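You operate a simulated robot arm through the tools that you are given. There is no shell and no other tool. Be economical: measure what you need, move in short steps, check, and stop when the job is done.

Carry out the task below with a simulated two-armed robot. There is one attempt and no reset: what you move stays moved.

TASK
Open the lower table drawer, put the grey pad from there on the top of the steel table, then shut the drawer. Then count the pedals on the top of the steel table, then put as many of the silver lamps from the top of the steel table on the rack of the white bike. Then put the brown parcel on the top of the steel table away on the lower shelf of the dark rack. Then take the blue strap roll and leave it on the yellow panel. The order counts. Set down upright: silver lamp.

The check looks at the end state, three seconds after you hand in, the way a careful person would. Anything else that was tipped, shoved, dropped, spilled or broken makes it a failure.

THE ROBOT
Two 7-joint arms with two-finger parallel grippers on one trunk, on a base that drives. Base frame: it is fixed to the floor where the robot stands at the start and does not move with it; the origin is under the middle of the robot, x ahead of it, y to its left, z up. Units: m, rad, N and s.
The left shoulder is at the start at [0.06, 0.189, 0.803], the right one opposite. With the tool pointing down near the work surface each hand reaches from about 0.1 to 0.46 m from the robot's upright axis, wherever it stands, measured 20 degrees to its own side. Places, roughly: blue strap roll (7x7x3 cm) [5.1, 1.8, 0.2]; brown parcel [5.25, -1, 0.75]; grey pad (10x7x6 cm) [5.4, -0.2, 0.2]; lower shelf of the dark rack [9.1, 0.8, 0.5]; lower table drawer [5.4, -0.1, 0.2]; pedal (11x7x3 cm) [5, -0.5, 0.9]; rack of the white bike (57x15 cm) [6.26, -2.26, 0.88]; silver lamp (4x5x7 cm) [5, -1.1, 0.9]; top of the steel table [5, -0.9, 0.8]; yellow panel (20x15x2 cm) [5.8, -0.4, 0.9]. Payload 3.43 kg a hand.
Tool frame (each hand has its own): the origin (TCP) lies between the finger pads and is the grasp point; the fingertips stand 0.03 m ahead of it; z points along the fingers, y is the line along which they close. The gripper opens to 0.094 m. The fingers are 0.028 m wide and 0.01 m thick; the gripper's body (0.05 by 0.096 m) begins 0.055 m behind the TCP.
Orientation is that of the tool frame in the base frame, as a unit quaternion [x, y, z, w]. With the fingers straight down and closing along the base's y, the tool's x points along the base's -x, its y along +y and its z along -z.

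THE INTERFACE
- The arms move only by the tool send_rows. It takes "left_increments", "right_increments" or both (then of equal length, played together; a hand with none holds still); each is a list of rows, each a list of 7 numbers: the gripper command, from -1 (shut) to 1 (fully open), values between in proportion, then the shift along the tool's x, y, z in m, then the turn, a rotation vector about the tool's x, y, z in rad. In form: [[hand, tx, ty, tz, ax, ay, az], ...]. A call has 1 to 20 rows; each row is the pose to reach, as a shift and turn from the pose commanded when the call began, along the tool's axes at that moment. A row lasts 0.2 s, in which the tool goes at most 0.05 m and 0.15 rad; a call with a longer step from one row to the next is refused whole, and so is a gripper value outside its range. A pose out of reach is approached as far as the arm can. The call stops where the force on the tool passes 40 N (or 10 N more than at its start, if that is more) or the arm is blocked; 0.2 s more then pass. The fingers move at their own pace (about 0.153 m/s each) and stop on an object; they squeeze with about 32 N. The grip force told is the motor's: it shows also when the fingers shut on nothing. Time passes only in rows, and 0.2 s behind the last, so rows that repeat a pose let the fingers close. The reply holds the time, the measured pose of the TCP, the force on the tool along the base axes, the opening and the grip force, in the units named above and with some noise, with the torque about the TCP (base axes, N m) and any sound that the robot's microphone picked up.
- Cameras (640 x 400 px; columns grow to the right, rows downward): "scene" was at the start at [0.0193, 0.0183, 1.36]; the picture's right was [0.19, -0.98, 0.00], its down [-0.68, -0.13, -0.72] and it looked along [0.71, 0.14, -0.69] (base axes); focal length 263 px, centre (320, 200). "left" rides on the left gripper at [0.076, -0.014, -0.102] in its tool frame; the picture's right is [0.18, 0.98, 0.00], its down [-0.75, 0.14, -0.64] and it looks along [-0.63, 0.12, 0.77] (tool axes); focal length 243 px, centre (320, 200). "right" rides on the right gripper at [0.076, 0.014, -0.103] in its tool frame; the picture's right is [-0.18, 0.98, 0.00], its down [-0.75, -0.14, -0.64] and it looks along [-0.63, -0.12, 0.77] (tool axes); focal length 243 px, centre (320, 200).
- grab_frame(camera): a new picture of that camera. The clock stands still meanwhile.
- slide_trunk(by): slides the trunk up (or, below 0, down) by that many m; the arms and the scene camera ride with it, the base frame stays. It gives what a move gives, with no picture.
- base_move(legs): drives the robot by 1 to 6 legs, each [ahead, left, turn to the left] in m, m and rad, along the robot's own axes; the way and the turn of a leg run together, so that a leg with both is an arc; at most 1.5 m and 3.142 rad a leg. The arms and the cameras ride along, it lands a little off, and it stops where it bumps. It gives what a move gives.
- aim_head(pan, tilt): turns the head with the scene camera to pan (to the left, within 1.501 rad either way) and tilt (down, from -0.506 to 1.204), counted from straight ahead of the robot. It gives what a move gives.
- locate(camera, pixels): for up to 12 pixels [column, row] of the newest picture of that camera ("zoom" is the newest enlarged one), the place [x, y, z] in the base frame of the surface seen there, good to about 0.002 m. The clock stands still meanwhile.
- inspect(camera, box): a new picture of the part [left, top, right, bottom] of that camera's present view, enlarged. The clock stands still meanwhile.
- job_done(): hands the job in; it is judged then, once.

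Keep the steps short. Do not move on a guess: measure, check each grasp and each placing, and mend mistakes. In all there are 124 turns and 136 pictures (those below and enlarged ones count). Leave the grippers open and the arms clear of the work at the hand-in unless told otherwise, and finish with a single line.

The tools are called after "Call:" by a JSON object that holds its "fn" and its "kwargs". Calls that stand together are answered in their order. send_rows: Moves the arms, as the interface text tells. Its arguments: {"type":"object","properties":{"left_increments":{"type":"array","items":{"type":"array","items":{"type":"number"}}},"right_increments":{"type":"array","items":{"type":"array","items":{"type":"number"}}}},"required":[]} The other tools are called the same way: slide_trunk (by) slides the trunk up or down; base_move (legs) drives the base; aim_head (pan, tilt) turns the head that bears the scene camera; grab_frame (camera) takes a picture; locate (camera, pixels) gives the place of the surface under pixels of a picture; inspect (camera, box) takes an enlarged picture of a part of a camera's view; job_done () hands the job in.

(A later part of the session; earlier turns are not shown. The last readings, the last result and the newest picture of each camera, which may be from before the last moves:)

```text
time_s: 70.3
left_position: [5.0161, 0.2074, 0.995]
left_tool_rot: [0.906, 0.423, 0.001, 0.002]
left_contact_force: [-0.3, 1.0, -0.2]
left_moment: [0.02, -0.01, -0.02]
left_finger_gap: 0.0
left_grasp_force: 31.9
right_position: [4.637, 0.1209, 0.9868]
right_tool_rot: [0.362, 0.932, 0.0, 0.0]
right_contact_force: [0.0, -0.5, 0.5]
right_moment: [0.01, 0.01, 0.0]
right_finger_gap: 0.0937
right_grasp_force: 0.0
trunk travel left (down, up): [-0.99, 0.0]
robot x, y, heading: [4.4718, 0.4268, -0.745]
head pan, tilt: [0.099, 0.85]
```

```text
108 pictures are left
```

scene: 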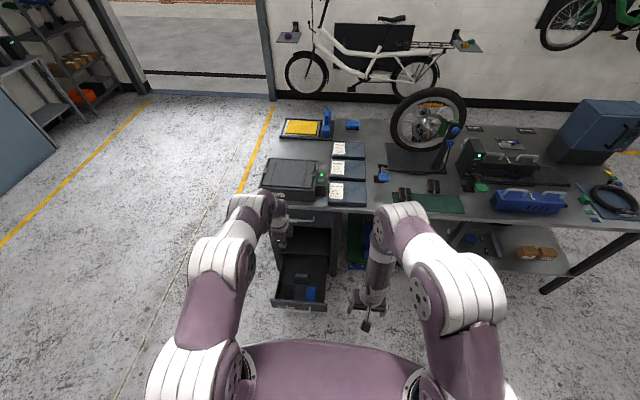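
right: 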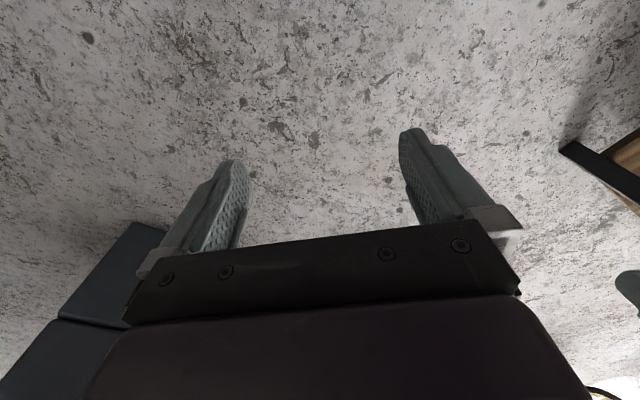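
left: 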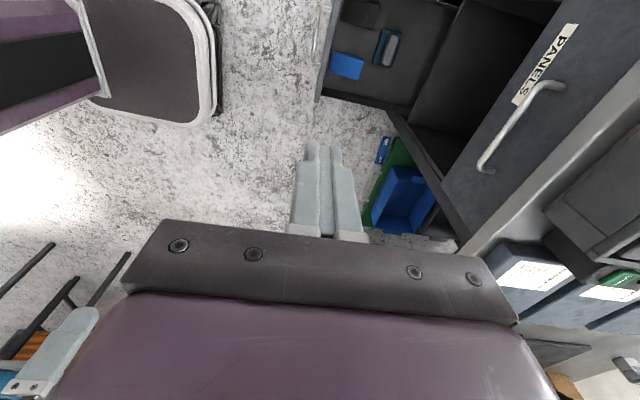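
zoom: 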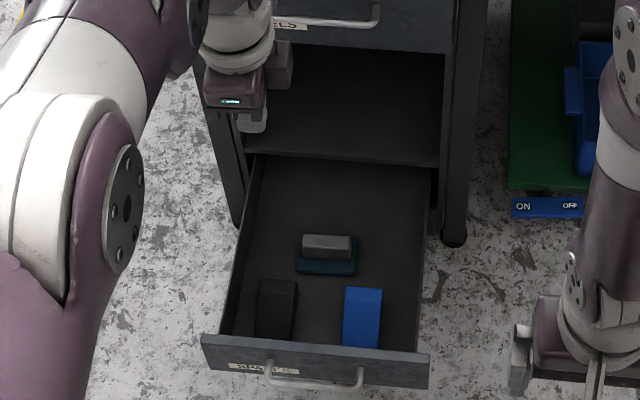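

The pad is still upright in place. I go back for a second try: open, lower, drive over it, then measure again.

Call:
{"fn": "send_rows", "kwargs": {"left_increments": [[0.2, 0, 0, 0, 0, 0, 0], [0.2, 0, 0, 0, 0, 0, 0]]}}

Call:
{"fn": "slide_trunk", "kwargs": {"by": -0.4}}

Call:
{"fn": "slide_trunk", "kwargs": {"by": -0.25}}

Call:
{"fn": "base_move", "kwargs": {"legs": [[0.22, 0.0, 0.004]]}}

Call:
{"fn": "inspect", "kwargs": {"camera": "left", "box": [220, 0, 460, 150]}}

```text
time_s: 70.9
left_position: [5.0165, 0.2084, 0.9932]
left_tool_rot: [0.906, 0.423, 0.001, 0.002]
left_contact_force: [0.4, 0.6, -0.1]
left_moment: [-0.04, 0.01, -0.01]
left_finger_gap: 0.0564
left_grasp_force: 0.1
right_position: [4.637, 0.1218, 0.9857]
right_tool_rot: [0.362, 0.932, 0.0, 0.0]
right_contact_force: [1.2, 0.1, 0.3]
right_moment: [0.01, -0.01, 0.02]
right_finger_gap: 0.0941
right_grasp_force: 0.0
trunk travel left (down, up): [-0.99, 0.0]
robot x, y, heading: [4.4686, 0.4243, -0.74]
head pan, tilt: [0.099, 0.85]
```

```text
time_s: 74.7
left_position: [5.016, 0.209, 0.5939]
left_tool_rot: [0.906, 0.423, 0.001, 0.002]
left_contact_force: [-0.2, 0.3, -0.4]
left_moment: [0.0, 0.01, 0.0]
left_finger_gap: 0.0561
left_grasp_force: 0.1
right_position: [4.6374, 0.1212, 0.585]
right_tool_rot: [0.362, 0.932, 0.0, 0.0]
right_contact_force: [0.2, -0.1, -0.2]
right_moment: [-0.01, -0.01, -0.01]
right_finger_gap: 0.0939
right_grasp_force: 0.0
trunk travel left (down, up): [-0.59, 0.4]
robot x, y, heading: [4.4688, 0.4277, -0.745]
head pan, tilt: [0.099, 0.85]
```

```text
time_s: 77.3
left_position: [5.0151, 0.2069, 0.3442]
left_tool_rot: [0.906, 0.423, 0.001, 0.002]
left_contact_force: [-0.1, -0.6, 0.0]
left_moment: [0.03, 0.01, 0.0]
left_finger_gap: 0.0562
left_grasp_force: 0.1
right_position: [4.6375, 0.1221, 0.3347]
right_tool_rot: [0.362, 0.932, -0.001, 0.0]
right_contact_force: [-0.8, -0.5, 0.3]
right_moment: [0.0, 0.01, 0.0]
right_finger_gap: 0.094
right_grasp_force: 0.0
trunk travel left (down, up): [-0.34, 0.65]
robot x, y, heading: [4.4695, 0.4299, -0.737]
head pan, tilt: [0.099, 0.85]
```

```text
time_s: 79.0
left_position: [5.1777, 0.0616, 0.3431]
left_tool_rot: [0.905, 0.425, 0.001, 0.001]
left_contact_force: [-0.5, 0.5, -0.3]
left_moment: [0.01, 0.0, 0.01]
left_finger_gap: 0.0561
left_grasp_force: 0.2
right_position: [4.8001, -0.0267, 0.3347]
right_tool_rot: [0.361, 0.933, 0.0, -0.001]
right_contact_force: [0.1, 0.3, 0.5]
right_moment: [0.0, -0.01, 0.01]
right_finger_gap: 0.094
right_grasp_force: 0.2
trunk travel left (down, up): [-0.34, 0.65]
robot x, y, heading: [4.6303, 0.2806, -0.738]
head pan, tilt: [0.099, 0.85]
```

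```text
2.67 times, centred on (340, 75) of left
```

zoom: 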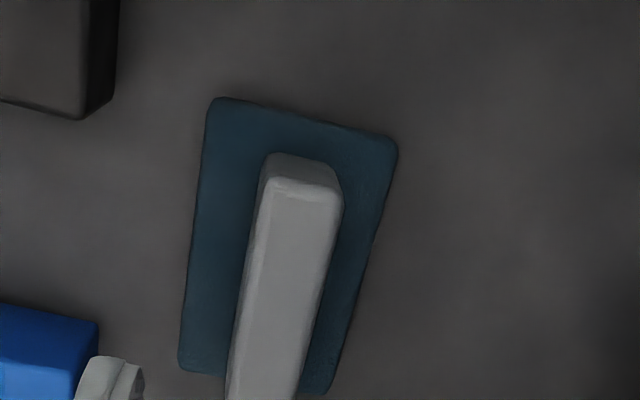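

Call:
{"fn": "locate", "kwargs": {"camera": "zoom", "pixels": [[268, 182], [337, 197], [300, 160], [245, 290], [318, 300], [285, 280], [215, 105], [390, 145], [185, 360], [325, 385]]}}

```text
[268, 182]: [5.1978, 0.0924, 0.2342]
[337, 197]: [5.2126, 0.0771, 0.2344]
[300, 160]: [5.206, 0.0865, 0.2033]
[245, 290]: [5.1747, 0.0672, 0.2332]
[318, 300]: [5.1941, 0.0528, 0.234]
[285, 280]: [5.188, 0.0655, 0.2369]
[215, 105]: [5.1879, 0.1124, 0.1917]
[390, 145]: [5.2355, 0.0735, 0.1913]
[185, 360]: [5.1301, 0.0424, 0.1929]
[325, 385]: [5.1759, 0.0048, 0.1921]
```

Pad centre (5.182, 0.058). I correct 6 mm, lower to TCP z≈0.223, grip longer, then lift slowly with the arm.

Call:
{"fn": "send_rows", "kwargs": {"left_increments": [[0.2, 0.001, 0.0057, 0.04, 0, 0, 0], [0.2, 0.001, 0.0057, 0.08, 0, 0, 0], [0.2, 0.001, 0.0057, 0.11, 0, 0, 0], [0.2, 0.001, 0.0057, 0.121, 0, 0, 0]]}}

Call:
{"fn": "send_rows", "kwargs": {"left_increments": [[-1, 0, 0, 0, 0, 0, 0], [-1, 0, 0, 0, 0, 0, 0], [-1, 0, 0, 0, 0, 0, 0], [-1, 0, 0, 0, 0, 0, 0], [-1, 0, 0, -0.005, 0, 0, 0], [-1, 0, 0, -0.01, 0, 0, 0]]}}

Call:
{"fn": "grab_frame", "kwargs": {"camera": "left"}}

```text
time_s: 80.0
left_position: [5.1849, 0.0601, 0.2371]
left_tool_rot: [0.905, 0.425, 0.003, 0.007]
left_contact_force: [-0.3, 0.5, -1.2]
left_moment: [0.0, -0.03, -0.02]
left_finger_gap: 0.0564
left_grasp_force: 0.1
left hand out of reach, approached as far as the arm can: row 4
right_position: [4.8003, -0.0259, 0.3346]
right_tool_rot: [0.361, 0.933, 0.001, 0.001]
right_contact_force: [-0.4, 0.0, -0.8]
right_moment: [0.0, 0.0, -0.01]
right_finger_gap: 0.0941
right_grasp_force: 0.0
trunk travel left (down, up): [-0.34, 0.65]
robot x, y, heading: [4.6261, 0.2808, -0.737]
head pan, tilt: [0.099, 0.85]
```

```text
time_s: 81.4
left_position: [5.1765, 0.0654, 0.2373]
left_tool_rot: [0.905, 0.426, 0.0, -0.001]
left_contact_force: [0.1, -0.3, -1.3]
left_moment: [0.0, 0.03, -0.01]
left_finger_gap: 0.0297
left_grasp_force: 32.1
right_position: [4.7999, -0.0255, 0.3346]
right_tool_rot: [0.361, 0.933, 0.0, 0.0]
right_contact_force: [0.4, -0.8, -0.4]
right_moment: [-0.03, -0.01, -0.01]
right_finger_gap: 0.094
right_grasp_force: 0.1
trunk travel left (down, up): [-0.34, 0.65]
robot x, y, heading: [4.6274, 0.2821, -0.742]
head pan, tilt: [0.099, 0.85]
```

```text
106 pictures are left
```

left: 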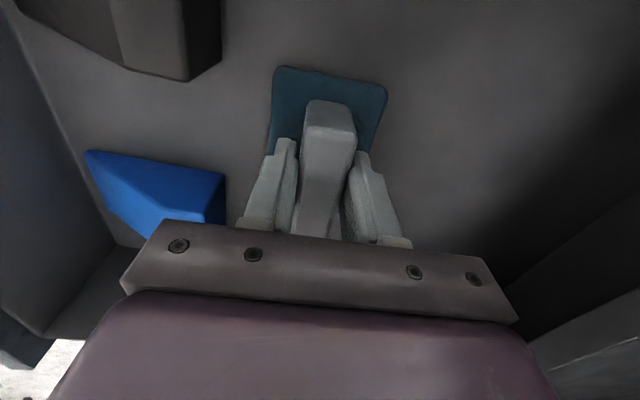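

Gap 3.0 cm with 32 N. I test a slow lift of 3 cm.

Call:
{"fn": "send_rows", "kwargs": {"left_increments": [[-1, 0, 0, -0.005, 0, 0, 0], [-1, 0, 0, -0.01, 0, 0, 0], [-1, 0, 0, -0.015, 0, 0, 0], [-1, 0, 0, -0.02, 0, 0, 0], [-1, 0, 0, -0.025, 0, 0, 0]]}}

Call:
{"fn": "grab_frame", "kwargs": {"camera": "left"}}

```text
time_s: 82.6
left_position: [5.1781, 0.0625, 0.264]
left_tool_rot: [0.905, 0.425, 0.0, 0.002]
left_contact_force: [0.3, 0.6, -0.6]
left_moment: [0.02, -0.02, -0.01]
left_finger_gap: 0.0298
left_grasp_force: 31.8
right_position: [4.8, -0.025, 0.3356]
right_tool_rot: [0.361, 0.933, 0.0, -0.001]
right_contact_force: [-0.8, -0.2, -0.7]
right_moment: [0.03, 0.0, -0.01]
right_finger_gap: 0.0941
right_grasp_force: 0.1
trunk travel left (down, up): [-0.34, 0.65]
robot x, y, heading: [4.631, 0.2796, -0.737]
head pan, tilt: [0.099, 0.85]
```

```text
105 pictures are left
```

left: 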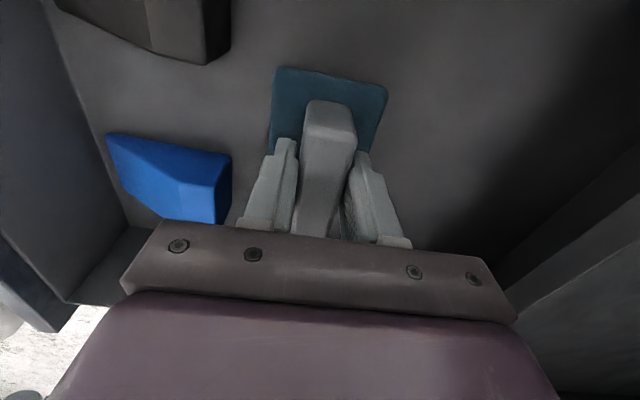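

It lifts with the hand. I continue slowly by arm another 8 cm and check the gap.

Call:
{"fn": "send_rows", "kwargs": {"left_increments": [[-1, 0, 0, -0.01, 0, 0, 0], [-1, 0, 0, -0.02, 0, 0, 0], [-1, 0, 0, -0.03, 0, 0, 0], [-1, 0, 0, -0.04, 0, 0, 0], [-1, 0, 0, -0.05, 0, 0, 0], [-1, 0, 0, -0.06, 0, 0, 0], [-1, 0, 0, -0.07, 0, 0, 0], [-1, 0, 0, -0.08, 0, 0, 0], [-1, 0, 0, -0.09, 0, 0, 0], [-1, 0, 0, -0.1, 0, 0, 0]]}}

Call:
{"fn": "grab_frame", "kwargs": {"camera": "left"}}

```text
time_s: 84.8
left_position: [5.178, 0.064, 0.3641]
left_tool_rot: [0.905, 0.425, 0.001, 0.001]
left_contact_force: [0.8, -1.1, -2.0]
left_moment: [0.03, 0.0, -0.01]
left_finger_gap: 0.0296
left_grasp_force: 32.4
right_position: [4.8001, -0.026, 0.3348]
right_tool_rot: [0.361, 0.933, 0.001, 0.001]
right_contact_force: [0.0, 0.8, 0.3]
right_moment: [0.02, 0.01, 0.02]
right_finger_gap: 0.0939
right_grasp_force: 0.1
trunk travel left (down, up): [-0.34, 0.65]
robot x, y, heading: [4.6295, 0.2785, -0.739]
head pan, tilt: [0.099, 0.85]
```

```text
104 pictures are left
```

left: 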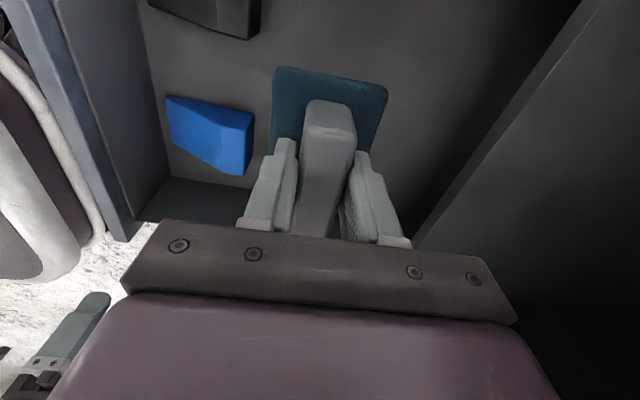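

Held firmly and clear of the drawer. I back out and raise the trunk.

Call:
{"fn": "base_move", "kwargs": {"legs": [[-0.22, 0.0, 0.0]]}}

Call:
{"fn": "slide_trunk", "kwargs": {"by": 0.3}}

Call:
{"fn": "slide_trunk", "kwargs": {"by": 0.3}}

Call:
{"fn": "grab_frame", "kwargs": {"camera": "scene"}}

```text
time_s: 86.5
left_position: [5.014, 0.2101, 0.3635]
left_tool_rot: [0.907, 0.422, 0.001, 0.001]
left_contact_force: [0.0, 0.0, -1.8]
left_moment: [-0.02, 0.0, -0.01]
left_finger_gap: 0.0296
left_grasp_force: 32.1
right_position: [4.6365, 0.1234, 0.3356]
right_tool_rot: [0.363, 0.932, 0.001, 0.0]
right_contact_force: [-0.7, -0.4, 0.1]
right_moment: [0.03, 0.01, 0.0]
right_finger_gap: 0.0942
right_grasp_force: 0.1
trunk travel left (down, up): [-0.34, 0.65]
robot x, y, heading: [4.464, 0.4286, -0.745]
head pan, tilt: [0.099, 0.85]
```

```text
time_s: 89.5
left_position: [5.0141, 0.2098, 0.6633]
left_tool_rot: [0.906, 0.423, 0.001, 0.002]
left_contact_force: [-0.4, -0.4, -1.0]
left_moment: [0.03, -0.01, -0.01]
left_finger_gap: 0.0298
left_grasp_force: 32.2
right_position: [4.6359, 0.1222, 0.6361]
right_tool_rot: [0.362, 0.932, 0.0, -0.001]
right_contact_force: [0.6, 0.0, -1.2]
right_moment: [0.01, 0.02, -0.02]
right_finger_gap: 0.0943
right_grasp_force: 0.1
trunk travel left (down, up): [-0.64, 0.35]
robot x, y, heading: [4.4704, 0.4307, -0.744]
head pan, tilt: [0.099, 0.85]
```

```text
time_s: 92.5
left_position: [5.0145, 0.2097, 0.9629]
left_tool_rot: [0.906, 0.423, 0.001, 0.002]
left_contact_force: [0.6, -1.1, -2.0]
left_moment: [0.01, -0.03, 0.0]
left_finger_gap: 0.0301
left_grasp_force: 31.7
right_position: [4.6358, 0.1227, 0.9351]
right_tool_rot: [0.363, 0.932, 0.0, -0.001]
right_contact_force: [-0.1, 1.0, -0.6]
right_moment: [-0.02, 0.03, 0.01]
right_finger_gap: 0.0939
right_grasp_force: 0.1
trunk travel left (down, up): [-0.94, 0.05]
robot x, y, heading: [4.4631, 0.4276, -0.74]
head pan, tilt: [0.099, 0.85]
```

```text
103 pictures are left
```

scene: 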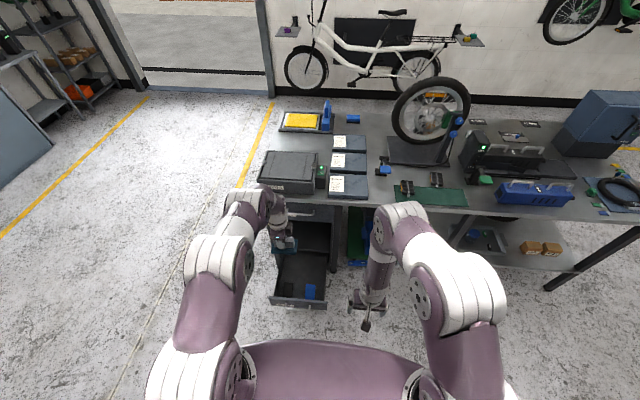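

The pad is held. I look for a free spot: candidate between the books and the green mat around (382,193).

Call:
{"fn": "inspect", "kwargs": {"camera": "scene", "box": [320, 130, 480, 220]}}

```text
4.00 times, centred on (400, 175) of scene
```

zoom: 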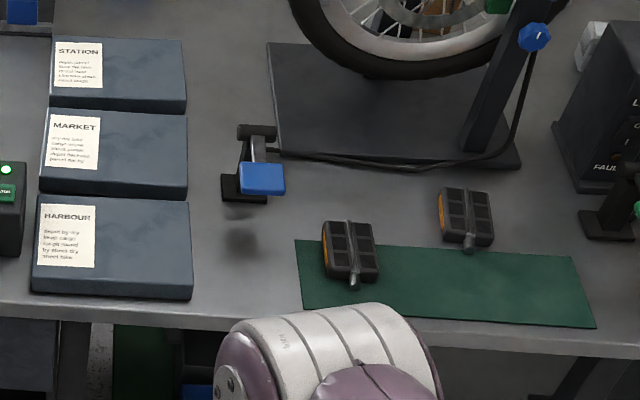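

Call:
{"fn": "locate", "kwargs": {"camera": "zoom", "pixels": [[195, 298], [190, 230], [298, 290], [296, 240], [240, 305], [235, 215], [265, 190], [215, 60], [225, 310]]}}

```text
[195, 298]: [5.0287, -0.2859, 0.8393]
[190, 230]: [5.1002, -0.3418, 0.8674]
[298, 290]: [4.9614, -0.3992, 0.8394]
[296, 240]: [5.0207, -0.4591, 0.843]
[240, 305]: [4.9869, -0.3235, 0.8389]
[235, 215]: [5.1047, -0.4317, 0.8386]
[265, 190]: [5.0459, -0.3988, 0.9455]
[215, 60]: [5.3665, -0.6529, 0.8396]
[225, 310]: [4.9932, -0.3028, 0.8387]
```

The front gap is cramped by the clamp. The area behind the CARGO box near the table's left end looks free; I drive around to the left end (staying clear of the open drawer and cart), facing along the table.

Call:
{"fn": "base_move", "kwargs": {"legs": [[0.15, 0.0, 0.0], [0.0, 1.1, 0.0], [0.9, 0.0, 0.0], [0.0, 0.0, -1.571]]}}

Call:
{"fn": "aim_head", "kwargs": {"pan": 0.0, "tilt": 0.75}}

Call:
{"fn": "grab_frame", "kwargs": {"camera": "scene"}}

```text
time_s: 107.2
left_position: [5.7466, -0.0247, 0.9638]
left_tool_rot: [0.939, -0.344, 0.0, 0.002]
left_contact_force: [-0.1, -0.8, -0.5]
left_moment: [0.03, 0.0, -0.01]
left_finger_gap: 0.0299
left_grasp_force: 32.0
right_position: [5.6601, 0.3534, 0.9365]
right_tool_rot: [0.916, 0.4, 0.0, 0.0]
right_contact_force: [-0.4, 0.1, -0.5]
right_moment: [0.0, -0.01, -0.05]
right_finger_gap: 0.0939
right_grasp_force: 0.1
trunk travel left (down, up): [-0.94, 0.05]
robot x, y, heading: [5.9701, 0.522, -2.318]
head pan, tilt: [0.099, 0.85]
```

```text
time_s: 107.8
left_position: [5.7462, -0.0252, 0.9638]
left_tool_rot: [0.939, -0.344, 0.0, 0.002]
left_contact_force: [0.0, -0.3, -2.1]
left_moment: [-0.02, 0.03, 0.01]
left_finger_gap: 0.0299
left_grasp_force: 31.8
right_position: [5.6603, 0.3541, 0.9349]
right_tool_rot: [0.916, 0.401, 0.001, 0.0]
right_contact_force: [0.2, -0.4, -0.7]
right_moment: [-0.01, 0.03, 0.0]
right_finger_gap: 0.0938
right_grasp_force: 0.0
trunk travel left (down, up): [-0.94, 0.05]
robot x, y, heading: [5.9678, 0.5215, -2.32]
head pan, tilt: [0.0, 0.75]
```

```text
101 pictures are left
```

scene: 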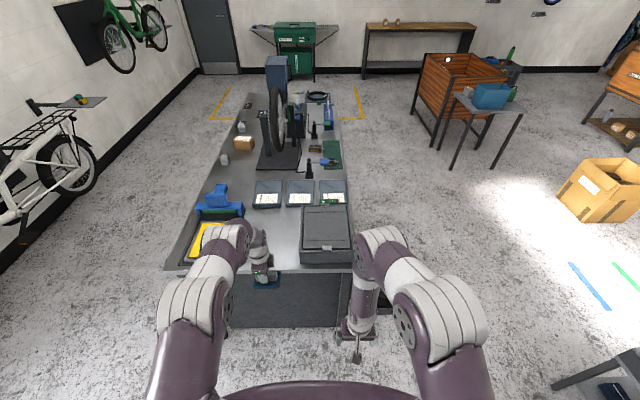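

Good view: parcel at (243,143), silver items at (240,127) and (224,158), and free table between the tray and box near (268,225). I zoom.

Call:
{"fn": "inspect", "kwargs": {"camera": "scene", "box": [180, 80, 360, 190]}}

Call:
{"fn": "locate", "kwargs": {"camera": "zoom", "pixels": [[160, 278], [230, 225], [215, 165], [330, 270]]}}

Call:
{"fn": "locate", "kwargs": {"camera": "scene", "pixels": [[240, 225], [246, 213], [299, 235], [300, 207], [282, 268], [180, 265], [270, 225], [268, 245], [213, 240], [225, 210]]}}

```text
3.56 times, centred on (270, 135) of scene
```

zoom: 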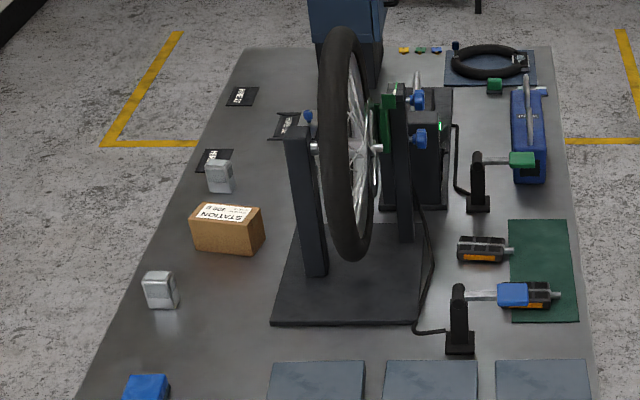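

```text
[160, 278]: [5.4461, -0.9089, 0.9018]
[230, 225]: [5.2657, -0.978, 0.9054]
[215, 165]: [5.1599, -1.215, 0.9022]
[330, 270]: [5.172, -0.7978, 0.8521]
```

```text
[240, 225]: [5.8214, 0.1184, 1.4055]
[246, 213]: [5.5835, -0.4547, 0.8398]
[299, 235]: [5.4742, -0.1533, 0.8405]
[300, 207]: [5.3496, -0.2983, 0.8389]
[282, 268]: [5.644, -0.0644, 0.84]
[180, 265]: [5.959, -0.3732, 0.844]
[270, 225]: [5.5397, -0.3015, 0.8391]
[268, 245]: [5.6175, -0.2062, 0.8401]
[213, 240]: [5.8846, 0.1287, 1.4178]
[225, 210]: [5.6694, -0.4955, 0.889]
```

Free patch centre ≈ (5.558, −0.304). Retract the right hand a bit to clear the CARGO box, then drive up, with 0.05 m left.

Call:
{"fn": "send_rows", "kwargs": {"right_increments": [[1, 0.04, 0, -0.01, 0, 0, 0], [1, 0.08, 0, -0.02, 0, 0, 0], [1, 0.12, 0, -0.03, 0, 0, 0]]}}

Call:
{"fn": "base_move", "kwargs": {"legs": [[0.33, 0.05, 0.014]]}}

Call:
{"fn": "grab_frame", "kwargs": {"camera": "scene"}}

Call:
{"fn": "grab_frame", "kwargs": {"camera": "left"}}

```text
time_s: 108.6
left_position: [5.7477, -0.0254, 0.9632]
left_tool_rot: [0.939, -0.344, -0.002, 0.002]
left_contact_force: [0.8, 0.1, -1.0]
left_moment: [0.02, 0.03, 0.02]
left_finger_gap: 0.0296
left_grasp_force: 32.6
right_position: [5.7423, 0.4434, 0.9643]
right_tool_rot: [0.917, 0.4, 0.0, 0.0]
right_contact_force: [0.1, 0.0, -0.2]
right_moment: [-0.01, 0.02, 0.03]
right_finger_gap: 0.0942
right_grasp_force: 0.0
trunk travel left (down, up): [-0.94, 0.05]
robot x, y, heading: [5.9628, 0.5216, -2.319]
head pan, tilt: [0.0, 0.75]
```

```text
time_s: 110.8
left_position: [5.5627, -0.3083, 0.9635]
left_tool_rot: [0.941, -0.339, -0.001, 0.001]
left_contact_force: [0.4, 0.1, 0.1]
left_moment: [0.0, 0.01, 0.0]
left_finger_gap: 0.0298
left_grasp_force: 32.2
right_position: [5.5529, 0.1626, 0.9649]
right_tool_rot: [0.915, 0.404, 0.0, 0.001]
right_contact_force: [-0.1, 0.4, -0.6]
right_moment: [0.03, -0.01, 0.02]
right_finger_gap: 0.0941
right_grasp_force: 0.0
trunk travel left (down, up): [-0.94, 0.05]
robot x, y, heading: [5.7798, 0.2383, -2.306]
head pan, tilt: [0.0, 0.75]
```

```text
99 pictures are left
```

scene: 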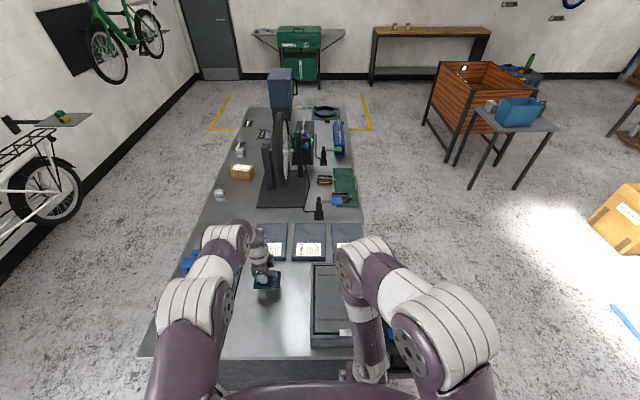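

```text
98 pictures are left
```

left: 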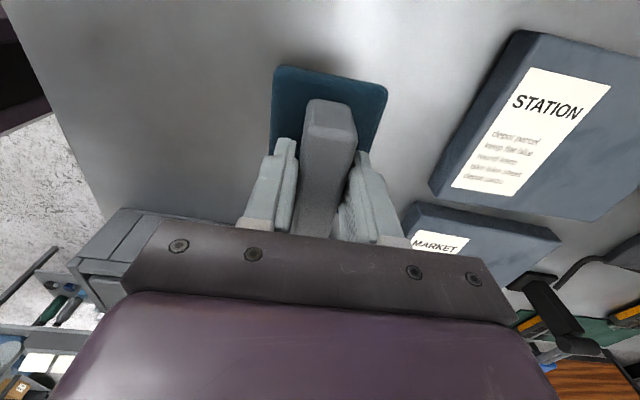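

I check the gaps to the STATION and MARKET books and the box.

Call:
{"fn": "locate", "kwargs": {"camera": "left", "pixels": [[430, 190], [515, 35], [408, 205], [385, 95], [278, 70], [122, 212], [330, 30], [230, 60]]}}

```text
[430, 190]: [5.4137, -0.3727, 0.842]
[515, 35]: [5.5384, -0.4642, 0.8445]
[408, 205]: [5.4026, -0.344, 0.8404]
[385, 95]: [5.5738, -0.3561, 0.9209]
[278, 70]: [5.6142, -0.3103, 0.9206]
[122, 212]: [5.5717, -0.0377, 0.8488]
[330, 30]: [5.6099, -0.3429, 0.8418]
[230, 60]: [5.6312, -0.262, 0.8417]
```

Plenty of room. Lower 6.4 cm in slow steps; contact stops it.

Call:
{"fn": "send_rows", "kwargs": {"left_increments": [[-1, 0, 0, 0.02, 0, 0, 0], [-1, 0, 0, 0.04, 0, 0, 0], [-1, 0, 0, 0.055, 0, 0, 0], [-1, 0, 0, 0.06, 0, 0, 0], [-1, 0, 0, 0.063, 0, 0, 0]]}}

Call:
{"fn": "inspect", "kwargs": {"camera": "left", "box": [200, 30, 460, 240]}}

Call:
{"fn": "locate", "kwargs": {"camera": "zoom", "pixels": [[300, 90], [420, 130], [200, 120]]}}

```text
time_s: 112.0
left_position: [5.5611, -0.3095, 0.8999]
left_tool_rot: [0.941, -0.34, 0.0, 0.002]
left_contact_force: [0.1, 0.3, -1.0]
left_moment: [0.0, -0.05, -0.02]
left_finger_gap: 0.0299
left_grasp_force: 32.1
right_position: [5.5516, 0.1599, 0.9655]
right_tool_rot: [0.915, 0.404, 0.0, 0.0]
right_contact_force: [0.6, -0.1, 0.6]
right_moment: [-0.04, 0.02, 0.01]
right_finger_gap: 0.0939
right_grasp_force: 0.0
trunk travel left (down, up): [-0.94, 0.05]
robot x, y, heading: [5.7798, 0.24, -2.31]
head pan, tilt: [0.0, 0.75]
```

```text
1.90 times, centred on (330, 135) of left
```

zoom: 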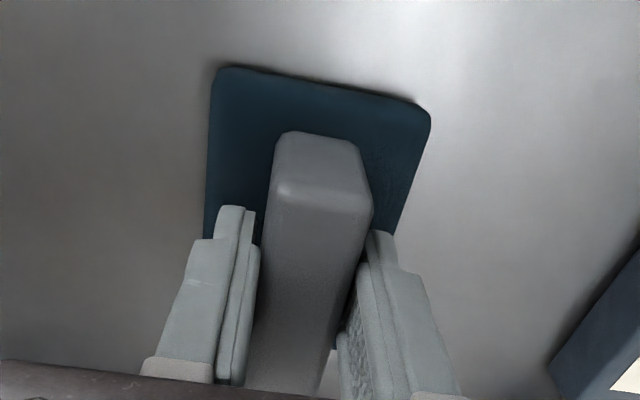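

```text
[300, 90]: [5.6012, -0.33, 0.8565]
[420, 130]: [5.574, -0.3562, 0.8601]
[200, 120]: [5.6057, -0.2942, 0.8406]
```

About 2 mm to go. Lower gently 3 mm, then open and lift.

Call:
{"fn": "send_rows", "kwargs": {"left_increments": [[-1, 0, 0, 0.0015, 0, 0, 0], [-1, 0, 0, 0.003, 0, 0, 0], [0.1, 0, 0, 0.003, 0, 0, 0], [0.1, 0, 0, 0.003, 0, 0, 0], [0.1, 0, 0, -0.03, 0, 0, 0], [0.1, 0, 0, -0.07, 0, 0, 0], [0.1, 0, 0, -0.11, 0, 0, 0]]}}

Call:
{"fn": "grab_frame", "kwargs": {"camera": "left"}}

Call:
{"fn": "inspect", "kwargs": {"camera": "scene", "box": [180, 80, 380, 250]}}

```text
time_s: 113.6
left_position: [5.5622, -0.309, 1.0129]
left_tool_rot: [0.94, -0.34, 0.0, 0.001]
left_contact_force: [-0.6, 0.1, 0.3]
left_moment: [0.02, 0.02, 0.02]
left_finger_gap: 0.052
left_grasp_force: 0.1
right_position: [5.553, 0.1603, 0.9646]
right_tool_rot: [0.914, 0.405, 0.0, 0.0]
right_contact_force: [-0.5, 0.6, 0.9]
right_moment: [-0.01, -0.01, -0.01]
right_finger_gap: 0.094
right_grasp_force: 0.0
trunk travel left (down, up): [-0.94, 0.05]
robot x, y, heading: [5.7767, 0.2366, -2.313]
head pan, tilt: [0.0, 0.75]
```

```text
96 pictures are left
```

left: 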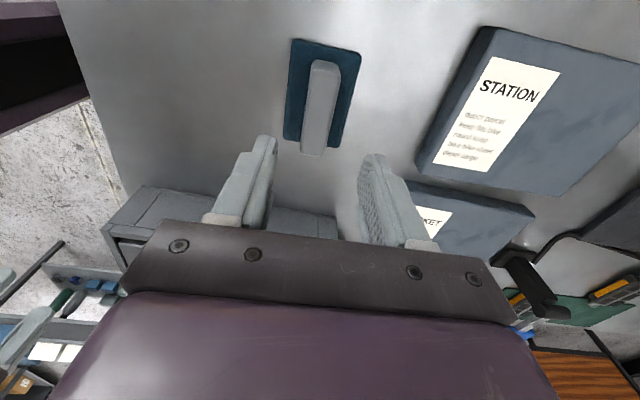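

```text
2.35 times, centred on (280, 165) of scene
```

zoom: 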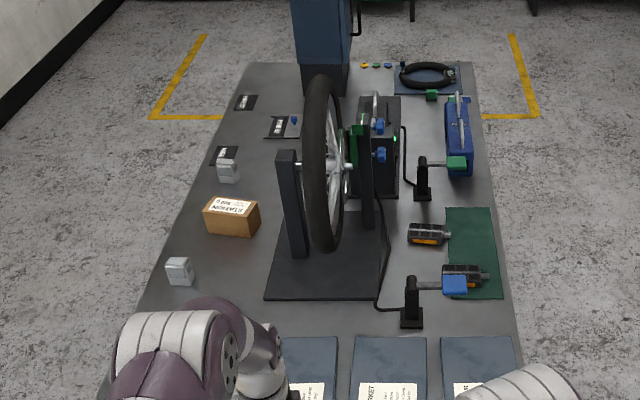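

Pad stands well on the table. Now back around to shut the drawer.

Call:
{"fn": "base_move", "kwargs": {"legs": [[-0.4, 0.0, 0.0], [0.0, 0.0, 1.578], [-0.95, 0.0, 0.0], [0.0, -1.15, 0.0], [-0.25, 0.0, 0.0]]}}

Call:
{"fn": "slide_trunk", "kwargs": {"by": -0.3}}

Call:
{"fn": "slide_trunk", "kwargs": {"by": -0.3}}

Call:
{"fn": "grab_frame", "kwargs": {"camera": "left"}}

```text
time_s: 131.3
left_position: [4.9648, 0.2962, 1.0112]
left_tool_rot: [0.901, 0.433, 0.0, 0.0]
left_contact_force: [1.1, 0.8, -0.6]
left_moment: [-0.01, -0.01, 0.01]
left_finger_gap: 0.052
left_grasp_force: 0.0
right_position: [4.4947, 0.2772, 0.9645]
right_tool_rot: [0.351, 0.936, 0.001, -0.001]
right_contact_force: [0.2, 0.8, 0.0]
right_moment: [-0.03, -0.01, 0.0]
right_finger_gap: 0.0938
right_grasp_force: 0.1
trunk travel left (down, up): [-0.94, 0.05]
robot x, y, heading: [4.4094, 0.504, -0.717]
head pan, tilt: [0.0, 0.75]
```

```text
time_s: 134.3
left_position: [4.9645, 0.2953, 0.7116]
left_tool_rot: [0.902, 0.433, 0.002, 0.002]
left_contact_force: [-0.1, -0.1, 0.3]
left_moment: [-0.03, 0.0, -0.02]
left_finger_gap: 0.0517
left_grasp_force: 0.0
right_position: [4.4941, 0.2773, 0.6648]
right_tool_rot: [0.352, 0.936, 0.0, 0.0]
right_contact_force: [0.2, 0.3, 2.1]
right_moment: [0.02, -0.05, -0.02]
right_finger_gap: 0.0942
right_grasp_force: 0.1
trunk travel left (down, up): [-0.64, 0.35]
robot x, y, heading: [4.4127, 0.5015, -0.722]
head pan, tilt: [0.0, 0.75]
```

```text
time_s: 137.3
left_position: [4.9643, 0.2964, 0.4108]
left_tool_rot: [0.901, 0.433, 0.001, 0.002]
left_contact_force: [0.2, 0.6, 0.2]
left_moment: [0.01, 0.01, -0.02]
left_finger_gap: 0.0516
left_grasp_force: 0.0
right_position: [4.4932, 0.2787, 0.3644]
right_tool_rot: [0.352, 0.936, 0.0, 0.0]
right_contact_force: [-0.7, 0.1, 0.2]
right_moment: [0.01, -0.01, -0.02]
right_finger_gap: 0.0942
right_grasp_force: 0.1
trunk travel left (down, up): [-0.34, 0.65]
robot x, y, heading: [4.4092, 0.5016, -0.718]
head pan, tilt: [0.0, 0.75]
```

```text
94 pictures are left
```

left: 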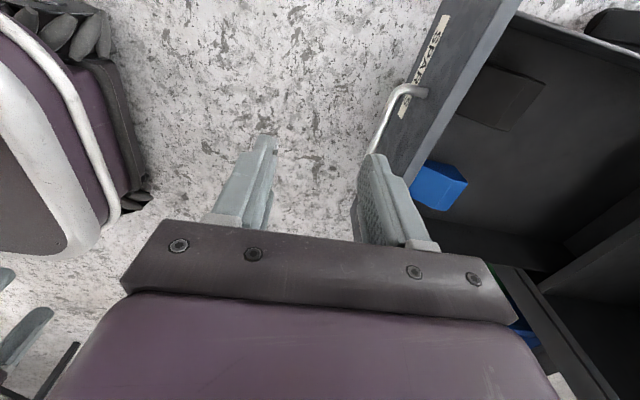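

TCP is 9 cm before the bar, 4.7 cm too far left. Correct heading/lateral, close the fingers, lower to bar height.

Call:
{"fn": "base_move", "kwargs": {"legs": [[0.0, -0.037, -0.017]]}}

Call:
{"fn": "send_rows", "kwargs": {"left_increments": [[-1, 0, 0, 0, 0, 0, 0.02], [-1, 0, 0, 0, 0, 0, 0.04], [-1, 0, 0, 0, 0, 0, 0.04]]}}

Call:
{"fn": "slide_trunk", "kwargs": {"by": -0.17}}

Call:
{"fn": "grab_frame", "kwargs": {"camera": "left"}}

```text
time_s: 138.1
left_position: [4.9363, 0.26, 0.4114]
left_tool_rot: [0.904, 0.427, 0.002, 0.002]
left_contact_force: [-1.2, -0.4, 0.0]
left_moment: [-0.01, 0.03, 0.04]
left_finger_gap: 0.0517
left_grasp_force: 0.2
right_position: [4.4642, 0.2496, 0.3645]
right_tool_rot: [0.36, 0.933, 0.0, 0.0]
right_contact_force: [0.1, -0.6, 0.4]
right_moment: [0.01, -0.04, -0.04]
right_finger_gap: 0.0941
right_grasp_force: 0.1
trunk travel left (down, up): [-0.34, 0.65]
robot x, y, heading: [4.3878, 0.4776, -0.738]
head pan, tilt: [0.0, 0.75]
```

```text
time_s: 138.9
left_position: [4.9359, 0.2599, 0.4115]
left_tool_rot: [0.913, 0.408, 0.001, 0.001]
left_contact_force: [0.6, -0.6, -1.0]
left_moment: [-0.04, -0.01, 0.0]
left_finger_gap: 0.0
left_grasp_force: 32.2
right_position: [4.4646, 0.2503, 0.3642]
right_tool_rot: [0.359, 0.933, 0.001, 0.0]
right_contact_force: [-0.4, 0.3, -0.2]
right_moment: [0.05, 0.01, 0.03]
right_finger_gap: 0.0937
right_grasp_force: 0.0
trunk travel left (down, up): [-0.34, 0.65]
robot x, y, heading: [4.3875, 0.4711, -0.738]
head pan, tilt: [0.0, 0.75]
```

```text
time_s: 140.1
left_position: [4.935, 0.2602, 0.3194]
left_tool_rot: [0.913, 0.407, -0.001, 0.001]
left_contact_force: [-0.2, -0.2, -0.2]
left_moment: [0.02, 0.02, -0.02]
left_finger_gap: 0.0001
left_grasp_force: 32.1
right_position: [4.4655, 0.2498, 0.2752]
right_tool_rot: [0.36, 0.933, 0.0, 0.0]
right_contact_force: [-0.4, 7.6, 34.7]
right_moment: [0.4, -0.05, -0.63]
right_finger_gap: 0.0939
right_grasp_force: 0.0
trunk travel left (down, up): [-0.248, 0.742]
robot x, y, heading: [4.3831, 0.4769, -0.735]
head pan, tilt: [0.0, 0.75]
stopped: the force on the tool passed its limit at 268 N (the readings are from after the stop); the commanded pose is now the measured one
```

```text
93 pictures are left
```

left: 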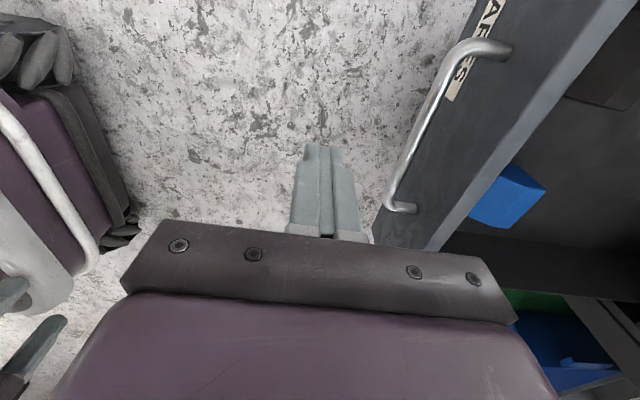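

The retracted right hand touched the robot's own base. Raise slightly and put the right hand forward again, then continue lowering.

Call:
{"fn": "slide_trunk", "kwargs": {"by": 0.06}}

Call:
{"fn": "send_rows", "kwargs": {"right_increments": [[1, -0.02, 0, -0.04, 0, 0, 0], [1, -0.05, 0, -0.06, 0, 0, 0], [1, -0.09, 0, -0.06, 0, 0, 0], [1, -0.13, 0, -0.06, 0, 0, 0]]}}

Call:
{"fn": "slide_trunk", "kwargs": {"by": -0.138}}

```text
time_s: 141.1
left_position: [4.9352, 0.2602, 0.3776]
left_tool_rot: [0.914, 0.406, 0.0, 0.001]
left_contact_force: [0.2, -0.7, 0.6]
left_moment: [0.0, -0.01, -0.03]
left_finger_gap: 0.0
left_grasp_force: 31.8
right_position: [4.4643, 0.2488, 0.336]
right_tool_rot: [0.361, 0.933, 0.001, 0.0]
right_contact_force: [0.5, 0.4, -0.8]
right_moment: [0.04, 0.02, -0.01]
right_finger_gap: 0.0938
right_grasp_force: 0.0
trunk travel left (down, up): [-0.308, 0.682]
robot x, y, heading: [4.389, 0.4705, -0.736]
head pan, tilt: [0.0, 0.75]
```

```text
time_s: 142.1
left_position: [4.9348, 0.26, 0.3769]
left_tool_rot: [0.913, 0.408, 0.0, 0.0]
left_contact_force: [0.0, 0.9, 0.1]
left_moment: [0.03, 0.0, 0.03]
left_finger_gap: 0.0001
left_grasp_force: 32.2
right_position: [4.56, 0.1608, 0.393]
right_tool_rot: [0.359, 0.933, 0.0, -0.002]
right_contact_force: [-0.1, 0.6, 0.2]
right_moment: [0.01, -0.02, 0.01]
right_finger_gap: 0.0941
right_grasp_force: 0.1
trunk travel left (down, up): [-0.308, 0.682]
robot x, y, heading: [4.383, 0.4746, -0.733]
head pan, tilt: [0.0, 0.75]
```

```text
time_s: 143.7
left_position: [4.9349, 0.2594, 0.241]
left_tool_rot: [0.913, 0.408, 0.001, 0.0]
left_contact_force: [0.0, 0.1, -0.3]
left_moment: [-0.01, 0.0, 0.0]
left_finger_gap: 0.0
left_grasp_force: 32.3
right_position: [4.5595, 0.1615, 0.2536]
right_tool_rot: [0.361, 0.933, 0.001, 0.0]
right_contact_force: [0.1, -0.2, 0.5]
right_moment: [0.03, 0.02, 0.02]
right_finger_gap: 0.0941
right_grasp_force: 0.1
trunk travel left (down, up): [-0.17, 0.82]
robot x, y, heading: [4.3868, 0.4732, -0.734]
head pan, tilt: [0.0, 0.75]
```

Aligned with bar (l=3.499). Push by driving forward 0.36 m.

Call:
{"fn": "base_move", "kwargs": {"legs": [[0.36, 0.0, 0.0]]}}

Call:
{"fn": "grab_frame", "kwargs": {"camera": "left"}}

```text
time_s: 146.0
left_position: [5.1972, 0.0177, 0.2391]
left_tool_rot: [0.914, 0.406, 0.0, 0.002]
left_contact_force: [0.2, 0.4, 0.6]
left_moment: [-0.01, 0.03, 0.02]
left_finger_gap: 0.0002
left_grasp_force: 32.0
right_position: [4.8225, -0.0793, 0.2549]
right_tool_rot: [0.362, 0.932, 0.0, -0.001]
right_contact_force: [-0.3, 0.2, 0.3]
right_moment: [-0.02, 0.0, -0.01]
right_finger_gap: 0.0941
right_grasp_force: 0.0
trunk travel left (down, up): [-0.17, 0.82]
robot x, y, heading: [4.6467, 0.2316, -0.746]
head pan, tilt: [0.0, 0.75]
```

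```text
92 pictures are left
```

left: 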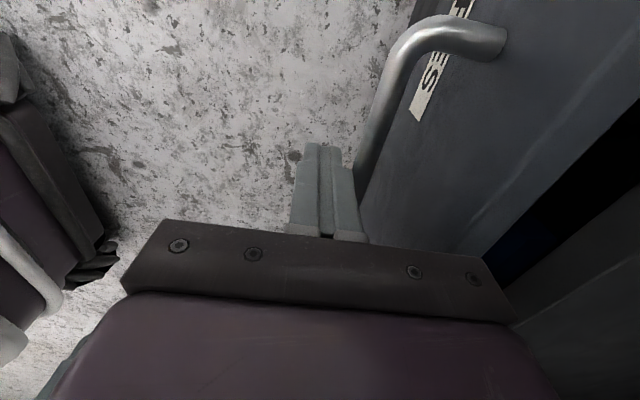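

About 1–2 cm remain. Push with the arm in small steps until it seats.

Call:
{"fn": "send_rows", "kwargs": {"left_increments": [[-1, 0, 0.005, 0, 0, 0, 0], [-1, 0, 0.01, 0, 0, 0, 0], [-1, 0, 0.015, 0, 0, 0, 0], [-1, 0, 0.02, 0, 0, 0, 0], [-1, 0, 0.025, 0, 0, 0, 0], [-1, 0, 0.03, 0, 0, 0, 0]]}}

Call:
{"fn": "grab_frame", "kwargs": {"camera": "left"}}

```text
time_s: 147.1
left_position: [5.2086, 0.0089, 0.2374]
left_tool_rot: [0.914, 0.407, -0.004, -0.008]
left_contact_force: [-6.4, 5.5, 5.4]
left_moment: [0.04, -0.1, 0.08]
left_finger_gap: 0.0001
left_grasp_force: 31.6
right_position: [4.8217, -0.0784, 0.2548]
right_tool_rot: [0.36, 0.933, 0.0, 0.001]
right_contact_force: [-0.1, -0.6, -0.5]
right_moment: [0.01, 0.02, 0.0]
right_finger_gap: 0.0939
right_grasp_force: 0.0
trunk travel left (down, up): [-0.17, 0.82]
robot x, y, heading: [4.6518, 0.2318, -0.739]
head pan, tilt: [0.0, 0.75]
stopped in row 5 (left hand): the force on the tool passed its limit at 47 N (the readings are from after the stop); the commanded pose is now the measured one
```

```text
91 pictures are left
```

left: 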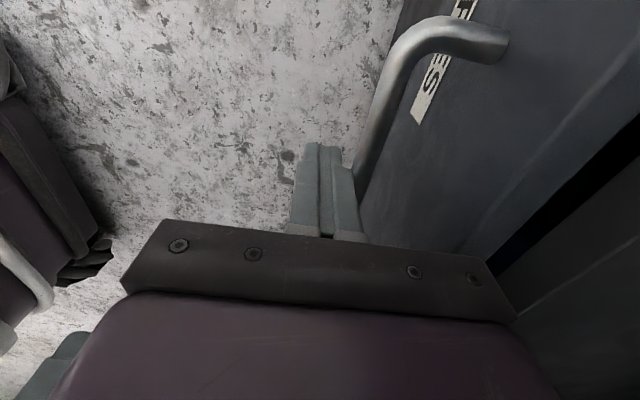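

Seated (bar back at original position). Check face position versus the frame, then back off and raise.

Call:
{"fn": "locate", "kwargs": {"camera": "left", "pixels": [[430, 140], [480, 60], [480, 230], [530, 30]]}}

Call:
{"fn": "base_move", "kwargs": {"legs": [[-0.35, 0.0, 0.0]]}}

Call:
{"fn": "slide_trunk", "kwargs": {"by": 0.4}}

Call:
{"fn": "slide_trunk", "kwargs": {"by": 0.35}}

Call:
{"fn": "grab_frame", "kwargs": {"camera": "scene"}}

```text
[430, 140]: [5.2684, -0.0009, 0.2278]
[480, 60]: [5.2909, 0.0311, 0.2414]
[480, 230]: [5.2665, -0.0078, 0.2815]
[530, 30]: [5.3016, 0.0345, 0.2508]
```

```text
time_s: 149.4
left_position: [4.9533, 0.2387, 0.237]
left_tool_rot: [0.914, 0.405, -0.003, -0.006]
left_contact_force: [-0.6, 1.1, -0.2]
left_moment: [-0.01, 0.02, 0.05]
left_finger_gap: 0.0
left_grasp_force: 32.5
right_position: [4.5637, 0.1549, 0.2537]
right_tool_rot: [0.364, 0.932, 0.001, 0.0]
right_contact_force: [0.0, -0.3, 0.0]
right_moment: [-0.02, 0.05, 0.0]
right_finger_gap: 0.0944
right_grasp_force: 0.1
trunk travel left (down, up): [-0.17, 0.82]
robot x, y, heading: [4.3947, 0.4706, -0.744]
head pan, tilt: [0.0, 0.75]
```

```text
time_s: 153.2
left_position: [4.9529, 0.2387, 0.638]
left_tool_rot: [0.915, 0.404, -0.004, -0.006]
left_contact_force: [-0.7, -0.3, 0.5]
left_moment: [0.01, 0.03, -0.04]
left_finger_gap: 0.0001
left_grasp_force: 32.1
right_position: [4.5655, 0.1551, 0.6545]
right_tool_rot: [0.363, 0.932, 0.0, 0.0]
right_contact_force: [-0.2, -0.2, 0.4]
right_moment: [0.02, -0.01, 0.01]
right_finger_gap: 0.094
right_grasp_force: 0.1
trunk travel left (down, up): [-0.57, 0.42]
robot x, y, heading: [4.392, 0.4689, -0.746]
head pan, tilt: [0.0, 0.75]
```

```text
time_s: 156.6
left_position: [4.9531, 0.239, 0.9866]
left_tool_rot: [0.914, 0.405, -0.004, -0.006]
left_contact_force: [-0.2, -0.1, -0.4]
left_moment: [0.03, 0.0, -0.05]
left_finger_gap: 0.0
left_grasp_force: 32.0
right_position: [4.5647, 0.153, 1.0058]
right_tool_rot: [0.364, 0.932, 0.0, 0.001]
right_contact_force: [0.1, 0.2, -0.2]
right_moment: [-0.02, 0.0, 0.0]
right_finger_gap: 0.0937
right_grasp_force: 0.0
trunk travel left (down, up): [-0.92, 0.07]
robot x, y, heading: [4.3908, 0.4674, -0.743]
head pan, tilt: [0.0, 0.75]
```

```text
90 pictures are left
```

scene: 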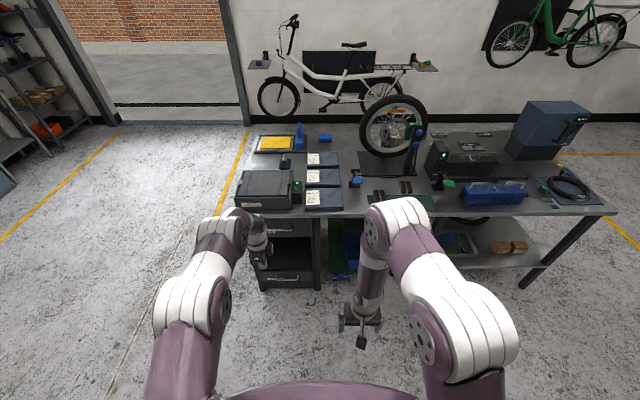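

Drawer closed (face back at u≈3.910 as originally), nothing disturbed. Now plan the aisle behind the table: measure the bike and table back edge.

Call:
{"fn": "locate", "kwargs": {"camera": "scene", "pixels": [[292, 18], [282, 28], [262, 100], [278, 115], [345, 105], [385, 68], [410, 67], [425, 68], [258, 64], [250, 136], [385, 110], [300, 90]]}}

Call:
{"fn": "inspect", "kwargs": {"camera": "scene", "box": [240, 0, 450, 130]}}

```text
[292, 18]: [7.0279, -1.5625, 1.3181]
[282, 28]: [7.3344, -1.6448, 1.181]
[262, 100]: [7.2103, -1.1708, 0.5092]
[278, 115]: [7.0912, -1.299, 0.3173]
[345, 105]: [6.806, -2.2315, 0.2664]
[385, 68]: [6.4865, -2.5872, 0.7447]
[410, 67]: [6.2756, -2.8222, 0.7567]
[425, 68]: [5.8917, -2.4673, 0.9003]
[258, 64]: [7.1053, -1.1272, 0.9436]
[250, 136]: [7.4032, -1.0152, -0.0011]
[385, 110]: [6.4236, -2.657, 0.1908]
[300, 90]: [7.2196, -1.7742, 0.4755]
```

```text
3.05 times, centred on (345, 65) of scene
```

zoom: 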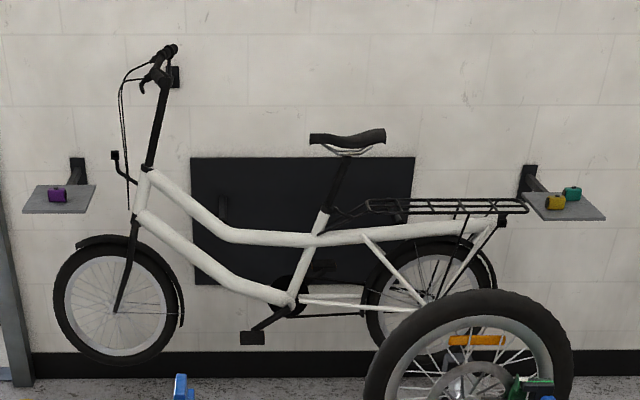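

The aisle behind the table (u≈4.72–6.0) is free. Drive round the left end into the aisle, turn to face the table from behind, and slide along to the lamps.

Call:
{"fn": "base_move", "kwargs": {"legs": [[0.2, 0.0, 0.0], [0.0, 1.15, 0.0], [1.5, 0.0, 0.0], [0.75, 0.0, 0.0], [0.0, 0.0, 3.141], [0.0, 1.3, 0.0]]}}

Call:
{"fn": "aim_head", "kwargs": {"pan": 0.15, "tilt": 0.65}}

Call:
{"fn": "grab_frame", "kwargs": {"camera": "scene"}}

```text
time_s: 187.9
left_position: [5.7043, -1.1649, 0.9881]
left_tool_rot: [-0.475, 0.88, -0.006, 0.003]
left_contact_force: [-0.4, -0.8, 1.0]
left_moment: [-0.01, 0.0, 0.02]
left_finger_gap: 0.0
left_grasp_force: 32.1
right_position: [6.0745, -1.0206, 1.0055]
right_tool_rot: [0.958, -0.288, 0.0, 0.0]
right_contact_force: [-0.3, 0.6, -0.3]
right_moment: [0.01, -0.01, -0.03]
right_finger_gap: 0.0942
right_grasp_force: 0.1
trunk travel left (down, up): [-0.92, 0.07]
robot x, y, heading: [6.2891, -1.299, 2.553]
head pan, tilt: [0.0, 0.75]
```

```text
time_s: 188.6
left_position: [5.7044, -1.1658, 0.9867]
left_tool_rot: [-0.476, 0.88, -0.006, 0.005]
left_contact_force: [0.0, -0.5, -0.4]
left_moment: [0.0, 0.05, 0.01]
left_finger_gap: 0.0
left_grasp_force: 32.5
right_position: [6.074, -1.0207, 1.0055]
right_tool_rot: [0.958, -0.288, 0.0, 0.0]
right_contact_force: [0.3, 0.1, -0.1]
right_moment: [-0.01, -0.02, -0.01]
right_finger_gap: 0.094
right_grasp_force: 0.0
trunk travel left (down, up): [-0.92, 0.07]
robot x, y, heading: [6.2938, -1.3012, 2.557]
head pan, tilt: [0.15, 0.649]
```

```text
88 pictures are left
```

scene: 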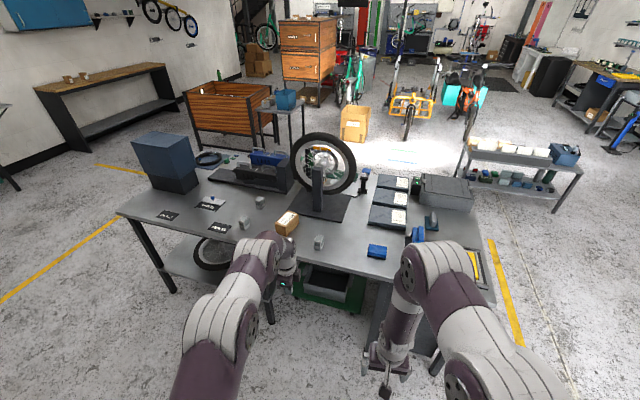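

Now I see silver items at about (243,223), (260,203), (318,242). Zoom on both halves.

Call:
{"fn": "inspect", "kwargs": {"camera": "scene", "box": [110, 120, 300, 260]}}

Call:
{"fn": "inspect", "kwargs": {"camera": "scene", "box": [270, 150, 460, 270]}}

```text
2.86 times, centred on (205, 190) of scene
```

zoom: 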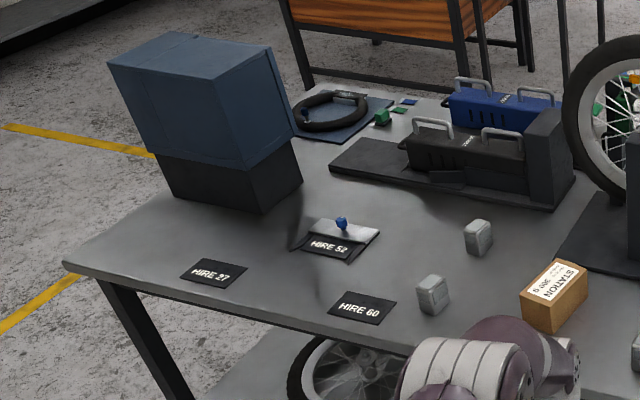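

```text
3.33 times, centred on (365, 210) of scene
```

zoom: 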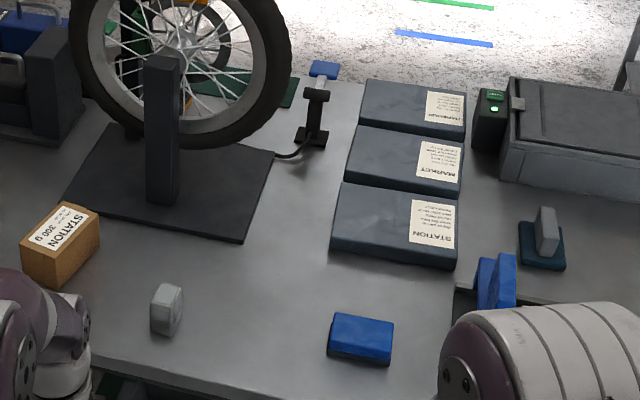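

Three silver lamps are on the table, two pedals so far. I straighten my heading and slide so both lamps can be reached, looking also beyond the locker.

Call:
{"fn": "base_move", "kwargs": {"legs": [[0.0, 0.0, -0.148], [0.12, 0.48, 0.0]]}}

Call:
{"fn": "aim_head", "kwargs": {"pan": 0.2, "tilt": 0.75}}

Call:
{"fn": "grab_frame", "kwargs": {"camera": "scene"}}

```text
time_s: 192.1
left_position: [5.3211, -1.3548, 0.9885]
left_tool_rot: [-0.408, 0.913, -0.006, 0.003]
left_contact_force: [0.0, -0.3, 0.2]
left_moment: [0.05, 0.01, -0.01]
left_finger_gap: 0.0
left_grasp_force: 31.9
right_position: [5.7094, -1.266, 1.0057]
right_tool_rot: [0.933, -0.36, 0.0, -0.001]
right_contact_force: [-0.4, -0.7, 0.4]
right_moment: [0.02, 0.0, 0.03]
right_finger_gap: 0.0939
right_grasp_force: 0.1
trunk travel left (down, up): [-0.92, 0.07]
robot x, y, heading: [5.8828, -1.5766, 2.407]
head pan, tilt: [0.15, 0.649]
```

```text
time_s: 192.8
left_position: [5.3207, -1.3542, 0.9875]
left_tool_rot: [-0.409, 0.913, -0.006, 0.004]
left_contact_force: [-0.2, 0.0, -0.6]
left_moment: [0.04, -0.01, 0.02]
left_finger_gap: 0.0
left_grasp_force: 32.3
right_position: [5.7078, -1.2661, 1.0048]
right_tool_rot: [0.933, -0.36, 0.001, 0.0]
right_contact_force: [-0.7, 0.2, 0.1]
right_moment: [-0.01, 0.03, 0.01]
right_finger_gap: 0.094
right_grasp_force: 0.1
trunk travel left (down, up): [-0.92, 0.07]
robot x, y, heading: [5.8853, -1.5808, 2.409]
head pan, tilt: [0.201, 0.75]
```

```text
85 pictures are left
```

scene: 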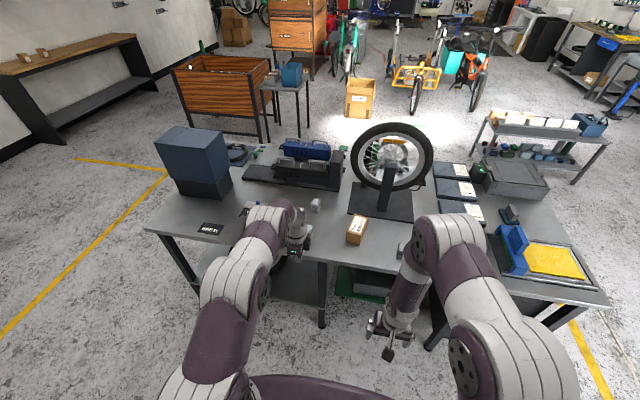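

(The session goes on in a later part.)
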